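You operate a simulated robot arm through the tools that you are given. There is no shell and no other tool. Be economical: measure what you need, move in short steps, check, and stop when the job is done.

You run a simulated robot arm. Do the job below in one go: nothing can be reset, and whatever is moved stays where it is left.

Task
Rewind the tape to 000, play it and stop between 010 and 020.
Fine: volume at 6; switch the deck on first and leave it on.

Only the result counts: the job must be done as asked and must still hold three seconds after the hand-in. Knocking over, shifting, dropping, spilling or breaking anything else fails it.

Robot
A 7-joint arm with a two-finger parallel gripper, fixed in place. Base frame: the origin is at the foot of the arm, x ahead of it, y to its left, z up. Units: mm, rad, N and s.
Its first joint turns from -1.152 to 1.152 rad. Payload 1.57 kg.
Tool frame: the origin (TCP) lies between the finger pads and is the grasp point; the fingertips stand 30 mm ahead of it; z points along the fingers, y is the line along which they close. Largest opening 110 mm; finger width 24, thickness 12; the body of the gripper, 48 by 112 mm, starts 78 mm behind the TCP.
Orientation is that of the tool frame in the base frame, as a unit quaternion [w, x, y, z]. With the fingers straight down and closing along the base's y, the tool's x points along the base's -x, its y along +y and its z along -z.

Tools
- The arm moves only by the tool play_rows. Its arguments are lists of equal length, an entry for each row: "travel": the shift along the tool's x, y, z in mm, a list of three; "dr": the turn, a rotation vector about the tool's x, y, z in rad, a list of three. In form: {"travel": [[x, y, z], ...], "dr": [[wx, wy, wz], ...]}. A call has 1 to 10 rows; each row is the pose to reach, as a shift and turn from the pose commanded when the call began, along the tool's axes at that moment. "gripper" is the closure in counts, from 0 (fully open) to 255 (shut), set as the call begins (left out, the last holds). Each row takes 0.2 s and may step no farther than 50 mm and 0.15 rad from the row before; otherwise, or with a gripper value out of range, the whole call is refused. A pose out of reach is approached as far as the arm can. The call stops where the force on the tool passes 40 N (or 10 N more than at its start, if that is more) or the arm is blocked; 0.2 s more then pass. The fingers move at their own pace (about 108 mm/s each) and stop on an object; they squeeze with about 34 N. The grip force told is the motor's: it shows also when the fingers shut on nothing. Time passes only in rows, and 0.2 s behind the last, so rows that repeat a pose let the fingers close. It gives the time, the measured TCP pose, the force on the tool (base axes), the opening and the grip force at its end, in the units of the frame above (readings bear some noise).
- Cameras (640 x 400 px; columns grow to the right, rows downward): "scene" is fixed at [157.6, -397.6, 1403.1]; the picture's right is [0.63, -0.77, 0.00], its down [-0.48, -0.40, -0.78] and it looks along [0.60, 0.49, -0.62] (base axes); focal length 359 px, centre (320, 200). "wrist" rides on the gripper at [-36, 0, -80] in the tool frame; the picture's right is [0.00, -1.00, 0.00], its down [0.97, 0.00, -0.24] and it looks along [0.24, 0.00, 0.97] (tool axes); focal length 218 px, centre (320, 200). There is no depth. A picture from a camera that has moved, and an enlarged one, comes with that camera's place and axes in the base frame and with its lens. The place of the scene camera against the robot may be out by one fixed shift of up to 25 mm in any direction.
- get_image(camera): a new picture of that camera. The clock stands still meanwhile.
- close_up(camera, box): a new picture of the part [left, top, right, bottom] of that camera's present view, enlarged. The clock stands still meanwhile.
- finish_job(): hands the job in; it is judged then, once.

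Go step by step. Nothing tells you positions but the pictures and the camera data: compare them with the known pose of the tool, close in by small moves and look again before you grip or let go. The budget is 120 turns and 84 pictures, counting those below and the enlarged ones. Unless the task says otherwise, let go and move clear before handing in, and close with one line.

The tools are called after ">>>" as a command line: name --argument value ..., lists and objects as JSON in quotes. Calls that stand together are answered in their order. play_rows: Moves the arm, as the interface text tells. Its arguments: {"type":"object","properties":{"travel":{"type":"array","items":{"type":"array","items":{"type":"number"}}},"dr":{"type":"array","items":{"type":"array","items":{"type":"number"}}},"gripper":{"type":"number"}},"required":["travel","dr"]} The other tools are called the same way: get_image (camera) takes a picture; close_up (camera, box) takes an enlarged picture of a part of a camera's view; finish_job () hands the job in.

At the start:

```text
time: 0.0
position: [368.4, -63.3, 1178.8]
orientation: [0.0, 0.0, 1.0, 0.0]
force: [1.1, 0.6, -0.6]
gripper_width: 109.8
gripper_force: 0.0
```

scene: 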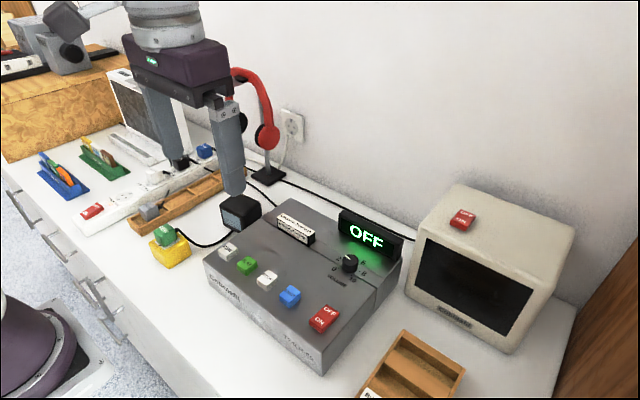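
wrist: 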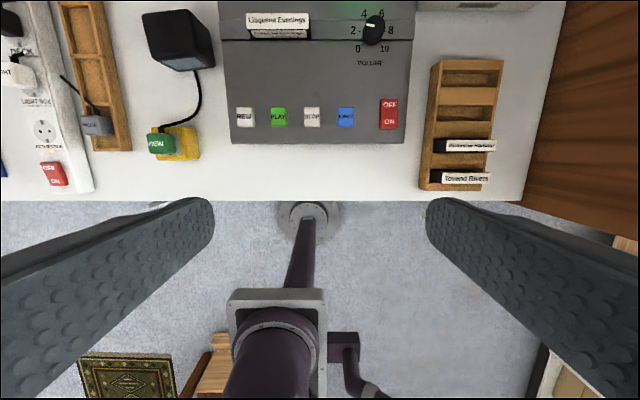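

I see a tape deck with REW/PLAY/STOP/EJECT keys, a red OFF/ON rocker, a volume knob and a display showing OFF. I'll look closer at the deck and the power strip.

>>> close_up --camera "scene" --box '[200, 190, 420, 370]'

>>> close_up --camera "wrist" --box '[220, 0, 420, 140]'

>>> close_up --camera "scene" --box '[60, 120, 260, 270]'

```text
2.22 times, centred on (310, 280) of scene
camera zoom: at [157.6, -397.6, 1403.1], right [0.63, -0.77, 0.0], down [-0.48, -0.4, -0.78], along [0.6, 0.49, -0.62], focal length 798 px, centre (342, 22)
```

zoom: 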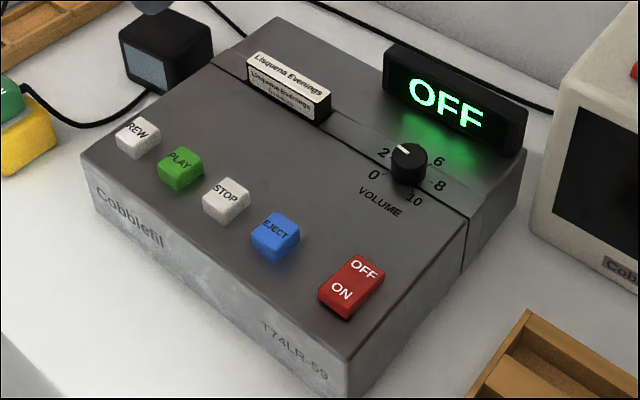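

```text
2.86 times, centred on (320, 70) of wrist
camera zoom: at [404.1, -64.7, 1257.9], right [0.0, -1.0, 0.0], down [-0.97, 0.0, 0.24], along [-0.24, 0.0, -0.97], focal length 624 px, centre (320, 571)
```

zoom: 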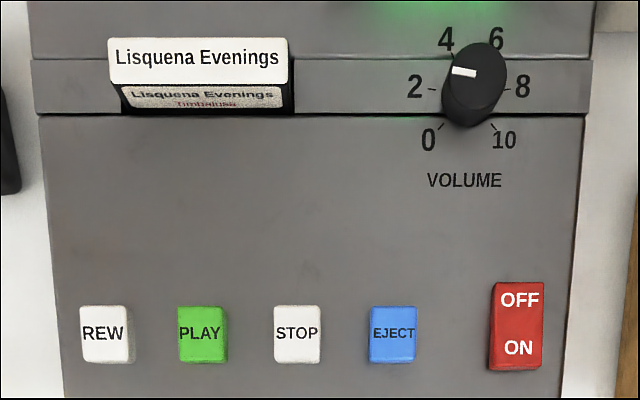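

```text
2.67 times, centred on (160, 195) of scene
camera zoom: at [157.6, -397.6, 1403.1], right [0.63, -0.77, 0.0], down [-0.48, -0.4, -0.78], along [0.6, 0.49, -0.62], focal length 958 px, centre (747, 213)
```

zoom: 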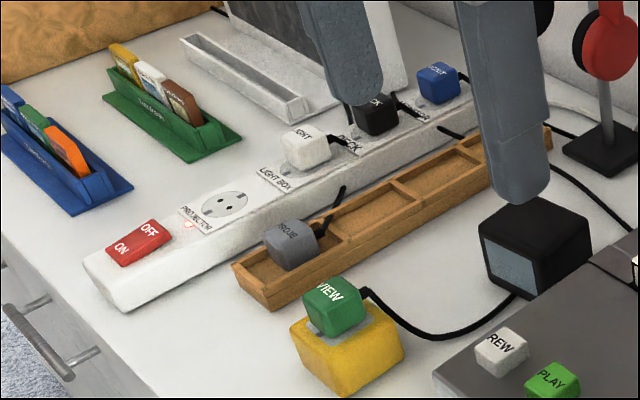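

The deck has power (display lit), knob is around 2–3. I'll close the fingers and move above the deck for triangulation of heights.

>>> play_rows --travel '[[0, -20, 30], [0, -40, 60], [0, -60, 90], [0, -80, 120], [0, -80, 120]]' --dr '[[0, 0, 0], [0, 0, 0], [0, 0, 0], [0, 0, 0], [0, 0, 0]]' --gripper 255

>>> get_image --camera "wrist"

>>> get_image --camera "scene"

```text
time: 1.2
position: [368.3, -145.5, 1057.6]
orientation: [0.0, -0.001, 1.0, 0.0]
force: [-0.6, 0.2, -0.3]
gripper_width: 0.0
gripper_force: 21.6
```

```text
78 pictures are left
camera wrist: at [404.4, -145.4, 1138.1], right [0.0, -1.0, 0.0], down [-0.97, 0.0, 0.24], along [-0.24, 0.0, -0.97], focal length 218 px, centre (320, 200)
```

wrist: 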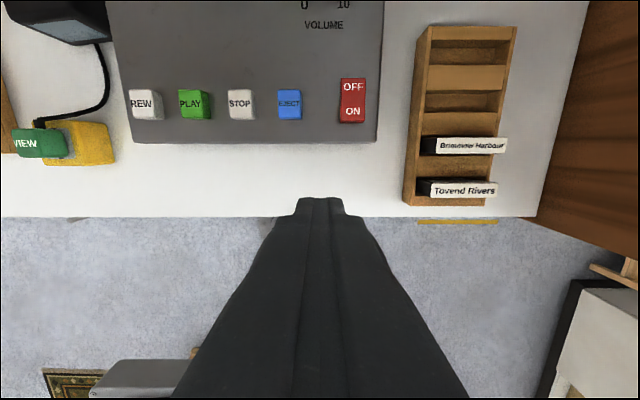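

```text
77 pictures are left
```

scene: 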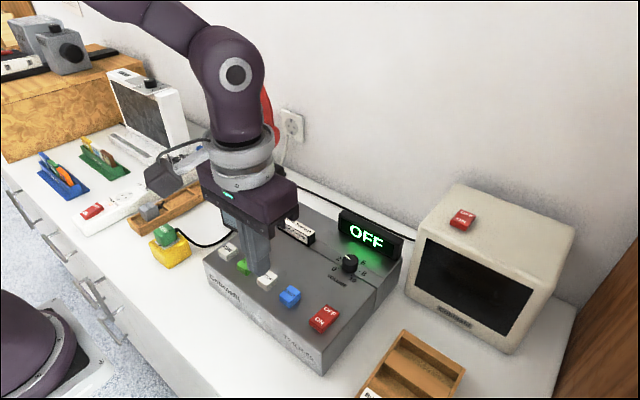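

The keys' tops are at z≈854, x≈454, with REW y≈66, PLAY 8, STOP −50, EJECT −108; the ON half of the rocker is at about (441, −185). I move above ON.

>>> play_rows --travel '[[-18, -10, 35], [-36, -20, 75], [-54, -30, 115], [-72, -39.5, 155], [-72, -39.5, 155]]' --dr '[[0, 0, 0], [0, 0, 0], [0, 0, 0], [0, 0, 0], [0, 0, 0]]'

>>> get_image --camera "wrist"

>>> close_up --camera "scene" --box '[200, 190, 420, 370]'

```text
time: 2.4
position: [440.4, -185.5, 902.9]
orientation: [0.0, 0.0, 1.0, 0.0]
force: [-0.6, 0.1, -0.1]
gripper_width: 0.2
gripper_force: 21.4
```

```text
76 pictures are left
camera wrist: at [476.5, -185.1, 982.7], right [0.0, -1.0, 0.0], down [-0.97, 0.0, 0.24], along [-0.24, 0.0, -0.97], focal length 218 px, centre (320, 200)
```

wrist: 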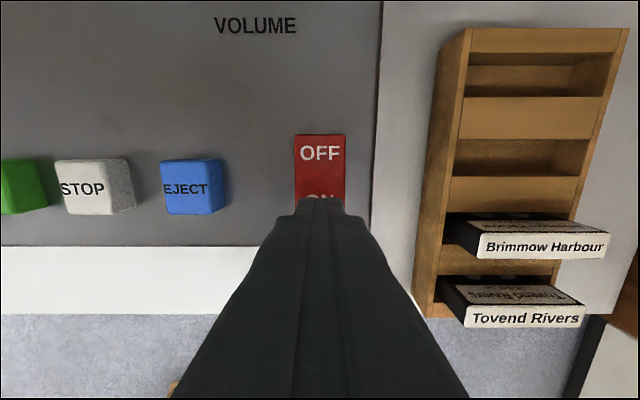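

```text
2.22 times, centred on (310, 280) of scene
camera zoom: at [157.6, -397.6, 1403.1], right [0.63, -0.77, 0.0], down [-0.48, -0.4, -0.78], along [0.6, 0.49, -0.62], focal length 798 px, centre (342, 22)
```

zoom: 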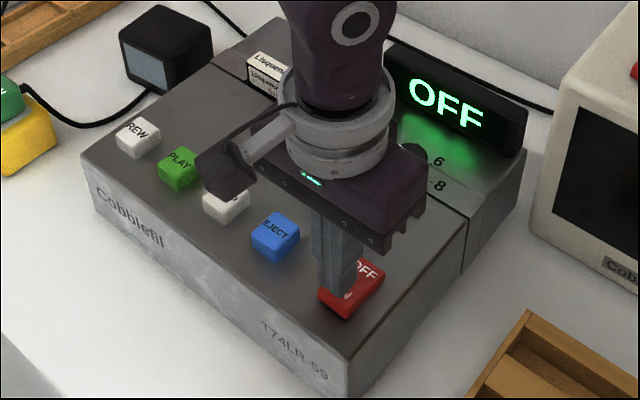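

The closed fingers are over the ON half. Pressing down in small steps.

>>> play_rows --travel '[[0, 0, 10], [0, 0, 13], [0, 0, 16], [0, 0, 18], [0, 0, 20], [0, 0, 22], [0, 0, 24]]' --dr '[[0, 0, 0], [0, 0, 0], [0, 0, 0], [0, 0, 0], [0, 0, 0], [0, 0, 0], [0, 0, 0]]'

>>> close_up --camera "scene" --box '[200, 190, 420, 370]'

```text
time: 3.6
position: [440.7, -184.4, 885.8]
orientation: [0.002, -0.001, 1.0, 0.0]
force: [-5.8, 3.7, 13.1]
gripper_width: 0.0
gripper_force: 21.4
stopped in row 5: the force on the tool passed its limit (the readings are from after the stop); the commanded pose is now the measured one
```

```text
2.22 times, centred on (310, 280) of scene
camera zoom: at [157.3, -397.4, 1403.2], right [0.63, -0.77, 0.0], down [-0.48, -0.4, -0.78], along [0.6, 0.49, -0.62], focal length 798 px, centre (342, 22)
```

zoom: 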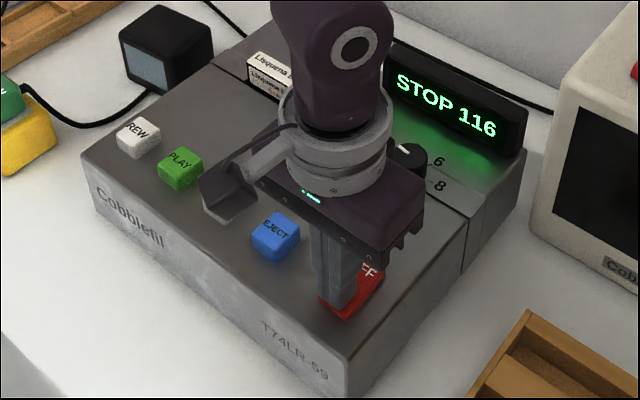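

The deck is on and shows STOP 116. I back off upward and move over to view the volume knob.

>>> play_rows --travel '[[0, 0, -40], [0, 0, -80], [-40, 15, -100], [-80, 30, -110], [-110, 38, -110], [-110, 38, -110]]' --dr '[[0, 0, 0], [0, 0, 0], [0, 0, 0], [0, 0, 0], [0, 0, 0], [0, 0, 0]]'

>>> get_image --camera "wrist"

>>> get_image --camera "scene"

```text
time: 5.0
position: [550.3, -146.2, 995.0]
orientation: [0.001, 0.0, 1.0, -0.001]
force: [0.4, -0.9, 0.0]
gripper_width: 0.0
gripper_force: 21.2
```

```text
73 pictures are left
camera wrist: at [586.1, -146.5, 1076.0], right [0.0, -1.0, 0.0], down [-0.97, 0.0, 0.24], along [-0.24, 0.0, -0.97], focal length 218 px, centre (320, 200)
```

wrist: 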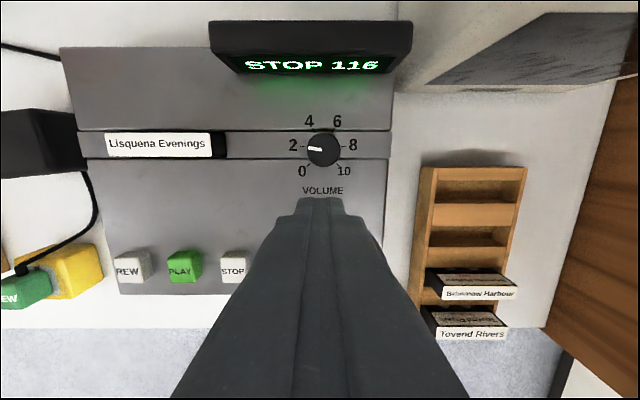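

```text
72 pictures are left
```

scene: 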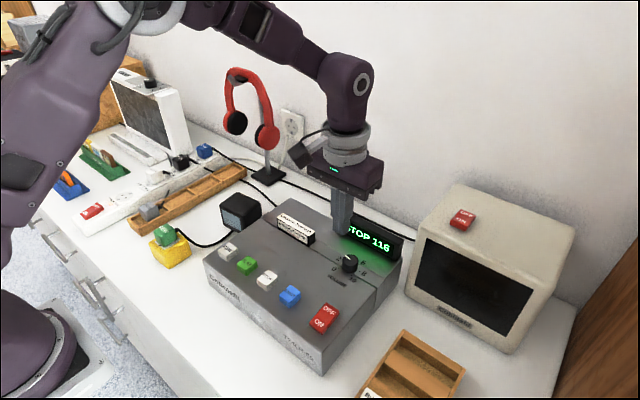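

>>> close_up --camera "wrist" --box '[270, 105, 380, 200]'

```text
4.21 times, centred on (325, 152) of wrist
camera zoom: at [586.1, -146.5, 1076.0], right [0.0, -1.0, 0.0], down [-0.97, 0.0, 0.24], along [-0.24, 0.0, -0.97], focal length 919 px, centre (299, 400)
```

zoom: 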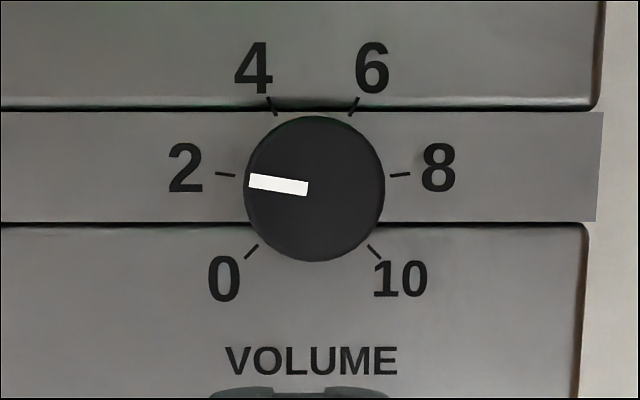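

The knob centre is about (582, −150), ~32 mm wide, pointing at ≈2; it needs about +109° clockwise. I open the fingers partly, pre-turn the hand by −0.95 rad and hover over the knob.

>>> play_rows --travel '[[-8, -1, 0], [-16, -2, 0], [-24, -3, 0], [-32, -3.6, 10], [-32, -3.6, 30], [-32, -3.6, 50], [-32, -3.6, 75], [-32, -3.6, 75]]' --dr '[[0, 0, -0.14], [0, 0, -0.28], [0, 0, -0.42], [0, 0, -0.56], [0, 0, -0.7], [0, 0, -0.83], [0, 0, -0.95], [0, 0, -0.95]]' --gripper 125

>>> get_image --camera "wrist"

>>> close_up --camera "scene" --box '[280, 180, 420, 300]'

```text
time: 6.8
position: [582.9, -150.5, 920.7]
orientation: [0.0, -0.458, 0.889, -0.001]
force: [-0.5, 0.6, 0.2]
gripper_width: 56.2
gripper_force: 0.1
```

```text
70 pictures are left
camera wrist: at [603.3, -121.2, 1000.5], right [0.81, -0.58, 0.0], down [-0.56, -0.79, 0.24], along [-0.14, -0.2, -0.97], focal length 218 px, centre (320, 200)
```

wrist: 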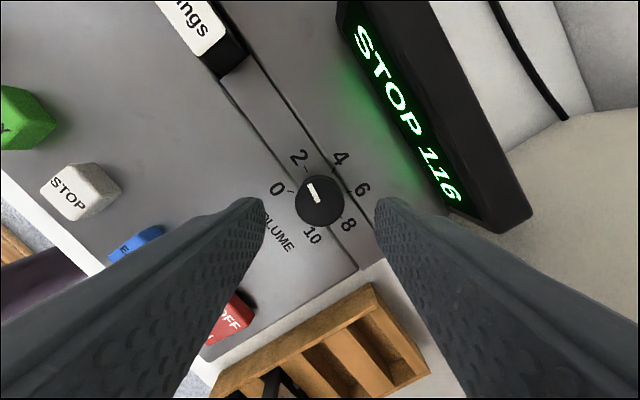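

```text
3.33 times, centred on (350, 240) of scene
camera zoom: at [157.6, -397.6, 1403.1], right [0.63, -0.77, 0.0], down [-0.48, -0.4, -0.78], along [0.6, 0.49, -0.62], focal length 1197 px, centre (220, 67)
```

zoom: 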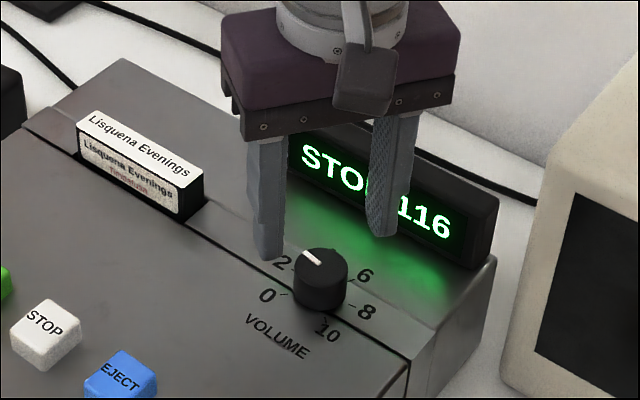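

The knob is centred between the fingers. I descend to about tip z=849.

>>> play_rows --travel '[[0, 0, 12], [0, 0, 22], [0, 0, 30], [0, 0, 36], [0, 0, 41], [0, 0, 41]]' --dr '[[0, 0, 0], [0, 0, 0], [0, 0, 0], [0, 0, 0], [0, 0, 0], [0, 0, 0]]'

>>> close_up --camera "scene" --box '[280, 180, 420, 300]'

```text
time: 8.2
position: [582.9, -150.4, 879.6]
orientation: [0.001, -0.457, 0.889, -0.002]
force: [-0.6, 0.3, -0.2]
gripper_width: 56.0
gripper_force: 0.1
```

```text
3.33 times, centred on (350, 240) of scene
camera zoom: at [157.6, -397.6, 1403.1], right [0.63, -0.77, 0.0], down [-0.48, -0.4, -0.78], along [0.6, 0.49, -0.62], focal length 1197 px, centre (220, 67)
```

zoom: 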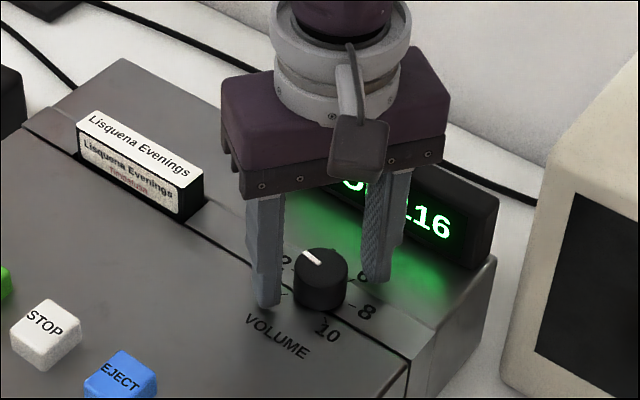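

Fingers straddle the knob just above the deck. I close on it.

>>> play_rows --travel '[[0, 0, 0], [0, 0, 0], [0, 0, 0]]' --dr '[[0, 0, 0], [0, 0, 0], [0, 0, 0]]' --gripper 255

>>> close_up --camera "wrist" --box '[265, 140, 375, 240]'

```text
time: 9.0
position: [583.3, -149.8, 879.6]
orientation: [0.0, -0.457, 0.889, 0.0]
force: [-2.1, 1.2, 0.2]
gripper_width: 31.5
gripper_force: 39.9
```

```text
4.00 times, centred on (320, 190) of wrist
camera zoom: at [603.6, -120.8, 959.4], right [0.81, -0.58, 0.0], down [-0.57, -0.79, 0.24], along [-0.14, -0.2, -0.97], focal length 873 px, centre (320, 240)
```

zoom: 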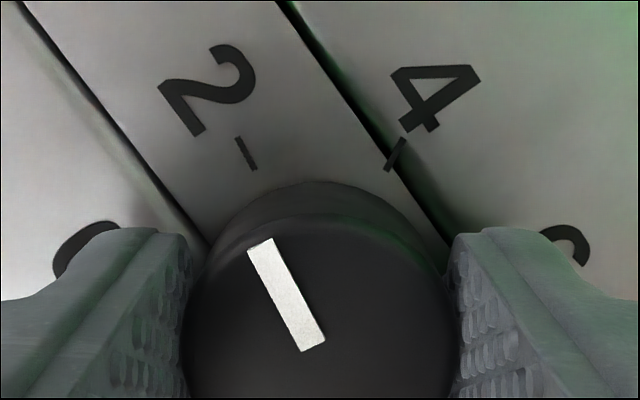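

Gripped at 31.5 mm. Now I turn clockwise.

>>> play_rows --travel '[[0, 0, 0], [0, 0, 0], [0, 0, 0], [0, 0, 0], [0, 0, 0], [0, 0, 0], [0, 0, 0], [0, 0, 0], [0, 0, 0], [0, 0, 0]]' --dr '[[0, 0, 0.08], [0, 0, 0.18], [0, 0, 0.3], [0, 0, 0.42], [0, 0, 0.54], [0, 0, 0.66], [0, 0, 0.78], [0, 0, 0.88], [0, 0, 0.95], [0, 0, 0.95]]'

>>> close_up --camera "wrist" --box '[265, 140, 375, 240]'

```text
time: 11.2
position: [581.9, -150.9, 879.0]
orientation: [0.001, 0.001, 1.0, 0.0]
force: [-4.9, 4.3, -13.8]
gripper_width: 31.2
gripper_force: 40.2
```

```text
4.00 times, centred on (320, 190) of wrist
camera zoom: at [618.7, -150.2, 959.5], right [0.0, -1.0, 0.0], down [-0.97, 0.0, 0.24], along [-0.24, 0.0, -0.97], focal length 873 px, centre (320, 240)
```

zoom: 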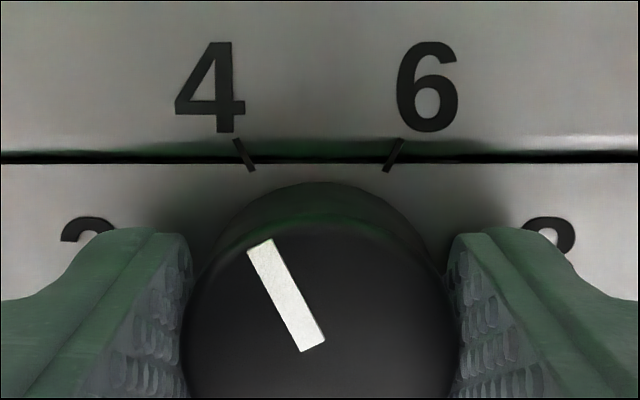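

The knob followed exactly and points at 4. Another 0.945 rad brings it to 6.

>>> play_rows --travel '[[0, 0, 0], [0, 0, 0], [0, 0, 0], [0, 0, 0], [0, 0, 0], [0, 0, 0], [0, 0, 0], [0, 0, 0], [0, 0, 0], [0, 0, 0]]' --dr '[[0, 0, 0.08], [0, 0, 0.18], [0, 0, 0.3], [0, 0, 0.42], [0, 0, 0.54], [0, 0, 0.66], [0, 0, 0.78], [0, 0, 0.88], [0, 0, 0.945], [0, 0, 0.945]]'

>>> close_up --camera "wrist" --box '[265, 140, 375, 240]'

```text
time: 13.4
position: [583.9, -151.4, 880.5]
orientation: [0.0, 0.456, 0.89, 0.0]
force: [-6.5, 5.9, -21.0]
gripper_width: 31.6
gripper_force: 40.1
```

```text
4.00 times, centred on (320, 190) of wrist
camera zoom: at [603.8, -179.3, 959.6], right [-0.81, -0.58, 0.0], down [-0.57, 0.79, 0.24], along [-0.14, 0.19, -0.97], focal length 873 px, centre (320, 240)
```

zoom: 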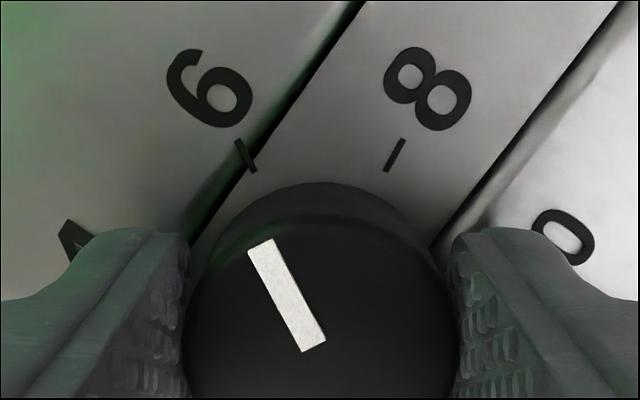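

It points at 6. I open the fingers, rise, and look.

>>> play_rows --travel '[[0, 0, 0], [0, 0, 0], [0, 0, 0], [0, 0, -15], [0, 0, -45], [0, 0, -90], [0, 0, -90]]' --dr '[[0, 0, 0], [0, 0, 0], [0, 0, 0], [0, 0, 0], [0, 0, 0], [0, 0, 0], [0, 0, 0]]' --gripper 125

>>> close_up --camera "wrist" --box '[265, 140, 375, 240]'

```text
time: 15.0
position: [583.2, -149.4, 969.6]
orientation: [0.001, 0.456, 0.89, 0.001]
force: [0.3, 0.4, -0.4]
gripper_width: 56.1
gripper_force: 0.1
```

```text
4.00 times, centred on (320, 190) of wrist
camera zoom: at [604.2, -179.4, 1050.0], right [-0.81, -0.59, 0.0], down [-0.57, 0.79, 0.24], along [-0.14, 0.19, -0.97], focal length 873 px, centre (320, 240)
```

zoom: 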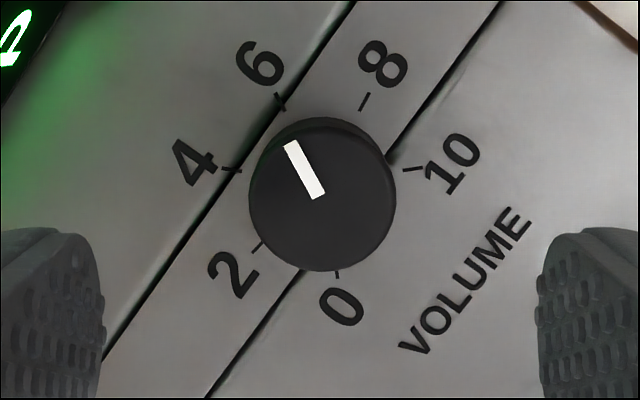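

Volume is at 6. I turn the hand back and close the fingers.

>>> play_rows --travel '[[0, 0, 0], [0, 0, 0], [0, 0, 0], [0, 0, 0], [0, 0, 0], [0, 0, 0], [0, 0, 0], [0, 0, 0]]' --dr '[[0, 0, -0.14], [0, 0, -0.28], [0, 0, -0.42], [0, 0, -0.56], [0, 0, -0.7], [0, 0, -0.83], [0, 0, -0.945], [0, 0, -0.945]]' --gripper 255

```text
time: 16.8
position: [583.3, -150.1, 970.5]
orientation: [0.001, -0.001, 1.0, -0.001]
force: [-0.5, -1.3, 0.1]
gripper_width: 0.1
gripper_force: 21.5
```

Now to above REW.

>>> play_rows --travel '[[24, 36, 0], [48, 72, 0], [72, 108, 0], [96, 144, 10], [116, 184, 30], [129, 216, 55], [129, 216, 70], [129, 216, 70]]' --dr '[[0, 0, 0], [0, 0, 0], [0, 0, 0], [0, 0, 0], [0, 0, 0], [0, 0, 0], [0, 0, 0], [0, 0, 0]]'

>>> close_up --camera "scene" --box '[200, 190, 420, 370]'

>>> get_image --camera "wrist"

```text
time: 18.6
position: [454.6, 67.1, 900.1]
orientation: [0.001, 0.0, 1.0, -0.001]
force: [-0.7, 0.2, -0.7]
gripper_width: 0.0
gripper_force: 21.5
```

```text
2.22 times, centred on (310, 280) of scene
camera zoom: at [157.6, -397.6, 1403.1], right [0.63, -0.77, 0.0], down [-0.48, -0.4, -0.78], along [0.6, 0.49, -0.62], focal length 798 px, centre (342, 22)
```

zoom: 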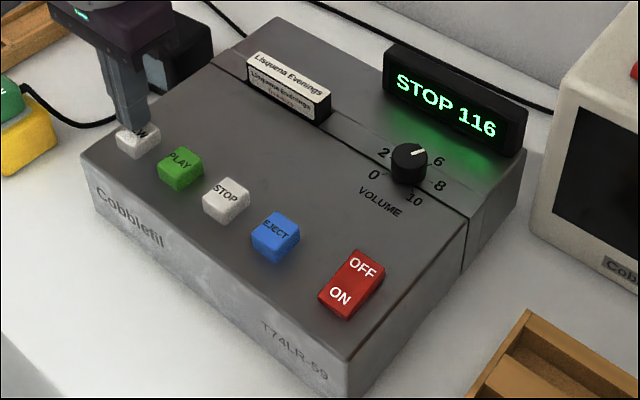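

```text
62 pictures are left
camera wrist: at [489.8, 66.5, 979.3], right [0.0, -1.0, 0.0], down [-0.97, 0.0, 0.24], along [-0.24, 0.0, -0.97], focal length 218 px, centre (320, 200)
```

wrist: 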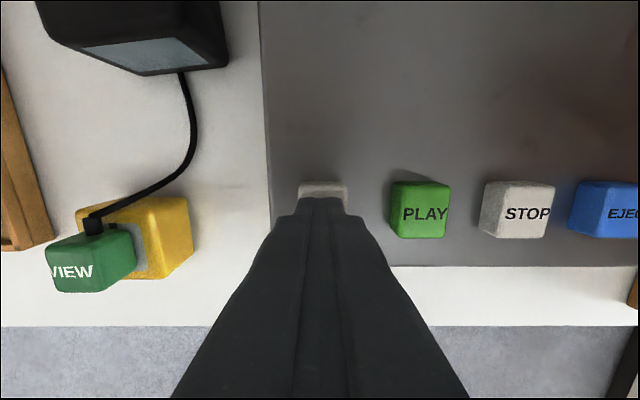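

The tool is over REW. Pressing.

>>> play_rows --travel '[[0, 0, 8], [0, 0, 12], [0, 0, 14], [0, 0, 16], [0, 0, 18], [0, 0, 20], [0, 0, 22], [0, 0, 24]]' --dr '[[0, 0, 0], [0, 0, 0], [0, 0, 0], [0, 0, 0], [0, 0, 0], [0, 0, 0], [0, 0, 0], [0, 0, 0]]'

>>> close_up --camera "scene" --box '[200, 190, 420, 370]'

```text
time: 20.4
position: [453.7, 65.0, 875.9]
orientation: [0.002, 0.0, 1.0, 0.0]
force: [-1.5, 1.1, 22.6]
gripper_width: 0.1
gripper_force: 20.6
```

```text
2.22 times, centred on (310, 280) of scene
camera zoom: at [157.3, -397.6, 1403.1], right [0.63, -0.77, 0.0], down [-0.48, -0.4, -0.78], along [0.6, 0.49, -0.62], focal length 798 px, centre (342, 22)
```

zoom: 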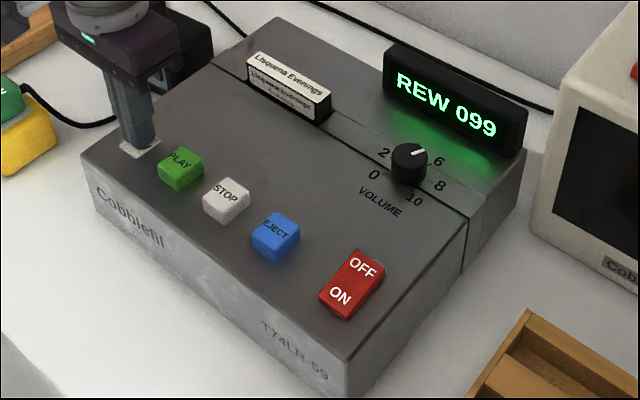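

Rewinding (REW 099). I lift off the key and check it keeps running.

>>> play_rows --travel '[[0, 0, -10], [0, 0, -24], [0, 0, -24], [0, 0, -24], [0, 0, -24]]' --dr '[[0, 0, 0], [0, 0, 0], [0, 0, 0], [0, 0, 0], [0, 0, 0]]'

>>> close_up --camera "scene" --box '[200, 190, 420, 370]'

```text
time: 21.6
position: [454.3, 65.1, 898.8]
orientation: [0.001, 0.0, 1.0, -0.001]
force: [0.0, -0.4, 0.1]
gripper_width: 0.2
gripper_force: 21.3
```

```text
2.22 times, centred on (310, 280) of scene
camera zoom: at [157.6, -397.6, 1403.1], right [0.63, -0.77, 0.0], down [-0.48, -0.4, -0.78], along [0.6, 0.49, -0.62], focal length 798 px, centre (342, 22)
```

zoom: 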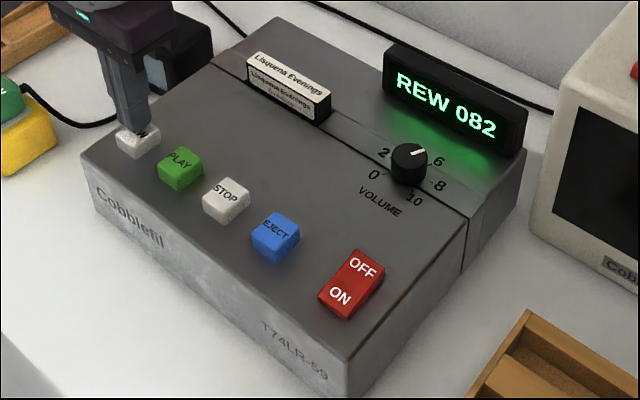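

It keeps rewinding at about 14 counts/s. I move above PLAY while waiting.

>>> play_rows --travel '[[0, -20, -6], [0, -40, -6], [0, -57, 0], [0, -57, 0], [0, -57, 0], [0, -57, 0], [0, -57, 0], [0, -57, 0], [0, -57, 0], [0, -57, 0]]' --dr '[[0, 0, 0], [0, 0, 0], [0, 0, 0], [0, 0, 0], [0, 0, 0], [0, 0, 0], [0, 0, 0], [0, 0, 0], [0, 0, 0], [0, 0, 0]]'

>>> play_rows --travel '[[0, 0, 0], [0, 0, 0], [0, 0, 0], [0, 0, 0], [0, 0, 0], [0, 0, 0], [0, 0, 0], [0, 0, 0], [0, 0, 0], [0, 0, 0]]' --dr '[[0, 0, 0], [0, 0, 0], [0, 0, 0], [0, 0, 0], [0, 0, 0], [0, 0, 0], [0, 0, 0], [0, 0, 0], [0, 0, 0], [0, 0, 0]]'

>>> play_rows --travel '[[0, 0, 0], [0, 0, 0], [0, 0, 0], [0, 0, 0], [0, 0, 0], [0, 0, 0], [0, 0, 0], [0, 0, 0], [0, 0, 0], [0, 0, 0]]' --dr '[[0, 0, 0], [0, 0, 0], [0, 0, 0], [0, 0, 0], [0, 0, 0], [0, 0, 0], [0, 0, 0], [0, 0, 0], [0, 0, 0], [0, 0, 0]]'

>>> close_up --camera "scene" --box '[200, 190, 420, 370]'

```text
time: 23.8
position: [454.5, 8.2, 900.0]
orientation: [0.002, -0.001, 1.0, -0.001]
force: [-0.2, -0.6, 0.8]
gripper_width: 0.1
gripper_force: 21.7
```

```text
time: 26.0
position: [454.9, 8.7, 899.2]
orientation: [0.002, 0.0, 1.0, -0.001]
force: [1.1, -0.3, 0.3]
gripper_width: 0.0
gripper_force: 21.1
```

```text
time: 28.2
position: [454.2, 8.3, 899.7]
orientation: [0.002, 0.0, 1.0, -0.001]
force: [0.3, 0.0, 0.3]
gripper_width: 0.0
gripper_force: 21.6
```

```text
2.22 times, centred on (310, 280) of scene
camera zoom: at [157.6, -397.6, 1403.1], right [0.63, -0.77, 0.0], down [-0.48, -0.4, -0.78], along [0.6, 0.49, -0.62], focal length 798 px, centre (342, 22)
```

zoom: 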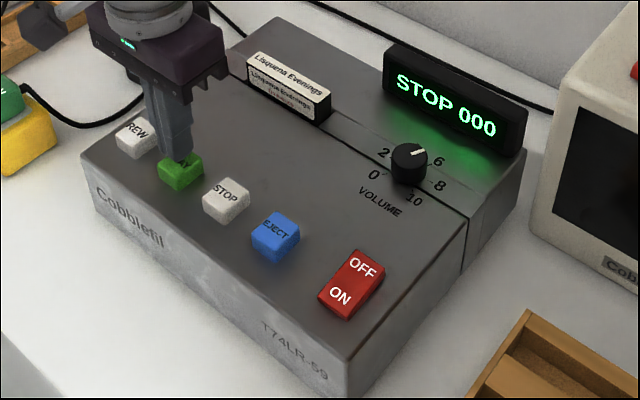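

Rewound to STOP 000. I press PLAY and then shift to above STOP in one call.

>>> play_rows --travel '[[0, 0, 10], [0, 0, 15], [0, 0, 18], [0, 0, 21], [0, 0, 24], [0, 0, 10], [0, 0, -3], [0, -30, -3], [0, -58, 0]]' --dr '[[0, 0, 0], [0, 0, 0], [0, 0, 0], [0, 0, 0], [0, 0, 0], [0, 0, 0], [0, 0, 0], [0, 0, 0], [0, 0, 0]]'

>>> close_up --camera "scene" --box '[200, 190, 420, 370]'

```text
time: 30.2
position: [455.1, -49.3, 899.4]
orientation: [0.001, 0.0, 1.0, -0.001]
force: [0.3, -0.2, 0.3]
gripper_width: 0.1
gripper_force: 21.4
```

```text
2.22 times, centred on (310, 280) of scene
camera zoom: at [157.6, -397.6, 1403.1], right [0.63, -0.77, 0.0], down [-0.48, -0.4, -0.78], along [0.6, 0.49, -0.62], focal length 798 px, centre (342, 22)
```

zoom: 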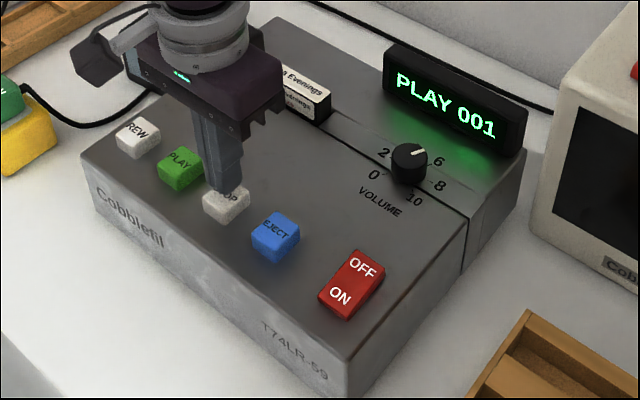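

Playing at 001. I wait two calls above STOP and read the rate.

>>> play_rows --travel '[[0, 0, 0], [0, 0, 0], [0, 0, 0], [0, 0, 0], [0, 0, 0], [0, 0, 0], [0, 0, 0], [0, 0, 0], [0, 0, 0], [0, 0, 0]]' --dr '[[0, 0, 0], [0, 0, 0], [0, 0, 0], [0, 0, 0], [0, 0, 0], [0, 0, 0], [0, 0, 0], [0, 0, 0], [0, 0, 0], [0, 0, 0]]'

>>> close_up --camera "scene" --box '[200, 190, 420, 370]'

```text
time: 32.4
position: [456.2, -48.6, 901.3]
orientation: [0.001, 0.0, 1.0, -0.001]
force: [-0.6, 0.0, 1.0]
gripper_width: 0.0
gripper_force: 21.6
```

```text
2.22 times, centred on (310, 280) of scene
camera zoom: at [157.6, -397.6, 1403.1], right [0.63, -0.77, 0.0], down [-0.48, -0.4, -0.78], along [0.6, 0.49, -0.62], focal length 798 px, centre (342, 22)
```

zoom: 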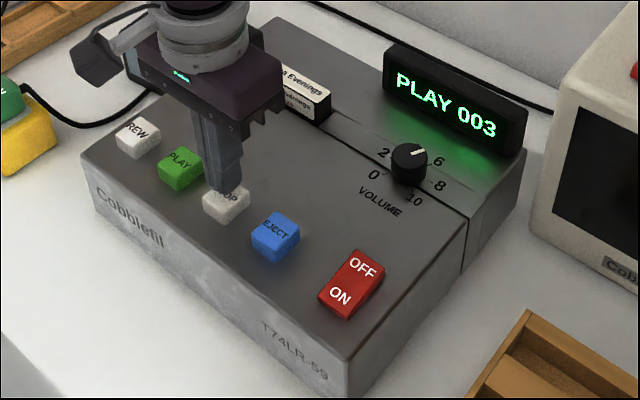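

About 1.1 counts/s, so four more waits bring it to ~013.

>>> play_rows --travel '[[0, 0, 0], [0, 0, 0], [0, 0, 0], [0, 0, 0], [0, 0, 0], [0, 0, 0], [0, 0, 0], [0, 0, 0], [0, 0, 0], [0, 0, 0]]' --dr '[[0, 0, 0], [0, 0, 0], [0, 0, 0], [0, 0, 0], [0, 0, 0], [0, 0, 0], [0, 0, 0], [0, 0, 0], [0, 0, 0], [0, 0, 0]]'

>>> play_rows --travel '[[0, 0, 0], [0, 0, 0], [0, 0, 0], [0, 0, 0], [0, 0, 0], [0, 0, 0], [0, 0, 0], [0, 0, 0], [0, 0, 0], [0, 0, 0]]' --dr '[[0, 0, 0], [0, 0, 0], [0, 0, 0], [0, 0, 0], [0, 0, 0], [0, 0, 0], [0, 0, 0], [0, 0, 0], [0, 0, 0], [0, 0, 0]]'

>>> play_rows --travel '[[0, 0, 0], [0, 0, 0], [0, 0, 0], [0, 0, 0], [0, 0, 0], [0, 0, 0], [0, 0, 0], [0, 0, 0], [0, 0, 0], [0, 0, 0]]' --dr '[[0, 0, 0], [0, 0, 0], [0, 0, 0], [0, 0, 0], [0, 0, 0], [0, 0, 0], [0, 0, 0], [0, 0, 0], [0, 0, 0], [0, 0, 0]]'

>>> play_rows --travel '[[0, 0, 0], [0, 0, 0], [0, 0, 0], [0, 0, 0], [0, 0, 0], [0, 0, 0], [0, 0, 0], [0, 0, 0], [0, 0, 0], [0, 0, 0]]' --dr '[[0, 0, 0], [0, 0, 0], [0, 0, 0], [0, 0, 0], [0, 0, 0], [0, 0, 0], [0, 0, 0], [0, 0, 0], [0, 0, 0], [0, 0, 0]]'

>>> close_up --camera "scene" --box '[200, 190, 420, 370]'

```text
time: 34.6
position: [455.3, -49.7, 900.0]
orientation: [0.002, 0.0, 1.0, 0.0]
force: [-0.7, -0.6, 1.0]
gripper_width: 0.0
gripper_force: 21.3
```

```text
time: 36.8
position: [456.2, -49.6, 898.8]
orientation: [0.002, 0.001, 1.0, -0.002]
force: [-0.1, 0.1, -0.1]
gripper_width: 0.0
gripper_force: 21.4
```

```text
time: 39.0
position: [454.9, -49.8, 900.0]
orientation: [0.002, -0.001, 1.0, -0.001]
force: [-0.1, 0.5, -0.2]
gripper_width: 0.0
gripper_force: 21.5
```

```text
time: 41.2
position: [455.9, -49.1, 900.3]
orientation: [0.002, 0.0, 1.0, -0.001]
force: [-0.7, 0.3, -0.2]
gripper_width: 0.0
gripper_force: 20.9
```

```text
2.22 times, centred on (310, 280) of scene
camera zoom: at [157.6, -397.6, 1403.1], right [0.63, -0.77, 0.0], down [-0.48, -0.4, -0.78], along [0.6, 0.49, -0.62], focal length 798 px, centre (342, 22)
```

zoom: 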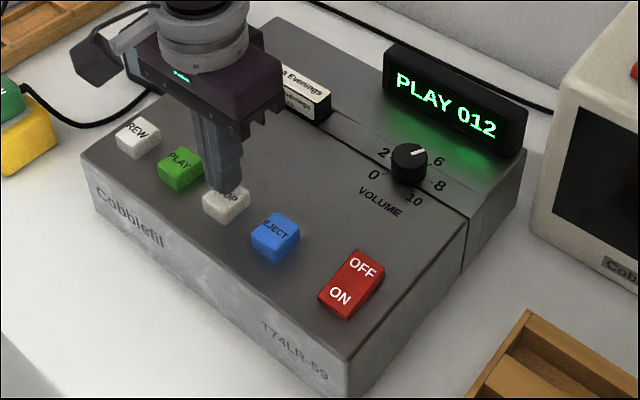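

At 012; pressing STOP after a short wait, then lifting clear.

>>> play_rows --travel '[[0, 0, 0], [0, 0, 0], [0, 0, 10], [0, 0, 15], [0, 0, 18], [0, 0, 21], [0, 0, 24], [0, 0, 10], [0, 0, -30], [0, 0, -60]]' --dr '[[0, 0, 0], [0, 0, 0], [0, 0, 0], [0, 0, 0], [0, 0, 0], [0, 0, 0], [0, 0, 0], [0, 0, 0], [0, 0, 0], [0, 0, 0]]'

>>> close_up --camera "scene" --box '[200, 190, 420, 370]'

```text
time: 43.4
position: [454.2, -49.2, 961.5]
orientation: [0.001, 0.0, 1.0, -0.001]
force: [-0.2, 0.0, 0.6]
gripper_width: 0.1
gripper_force: 22.0
```

```text
2.22 times, centred on (310, 280) of scene
camera zoom: at [157.6, -397.6, 1403.1], right [0.63, -0.77, 0.0], down [-0.48, -0.4, -0.78], along [0.6, 0.49, -0.62], focal length 798 px, centre (342, 22)
```

zoom: 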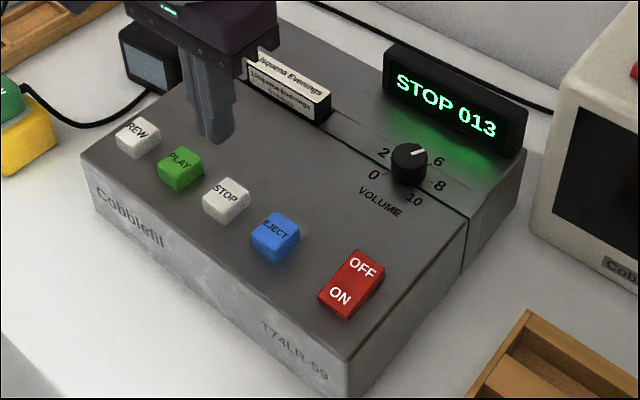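

The display shows STOP 013, volume is at 6, the deck is on and the arm is clear. Handing in.

>>> finish_job

```text
The job is handed in.
```

The job is done and handed in: I switched the deck on and set the volume to 6. I then rewound the tape to 000, played it and stopped at 013, leaving the deck on.
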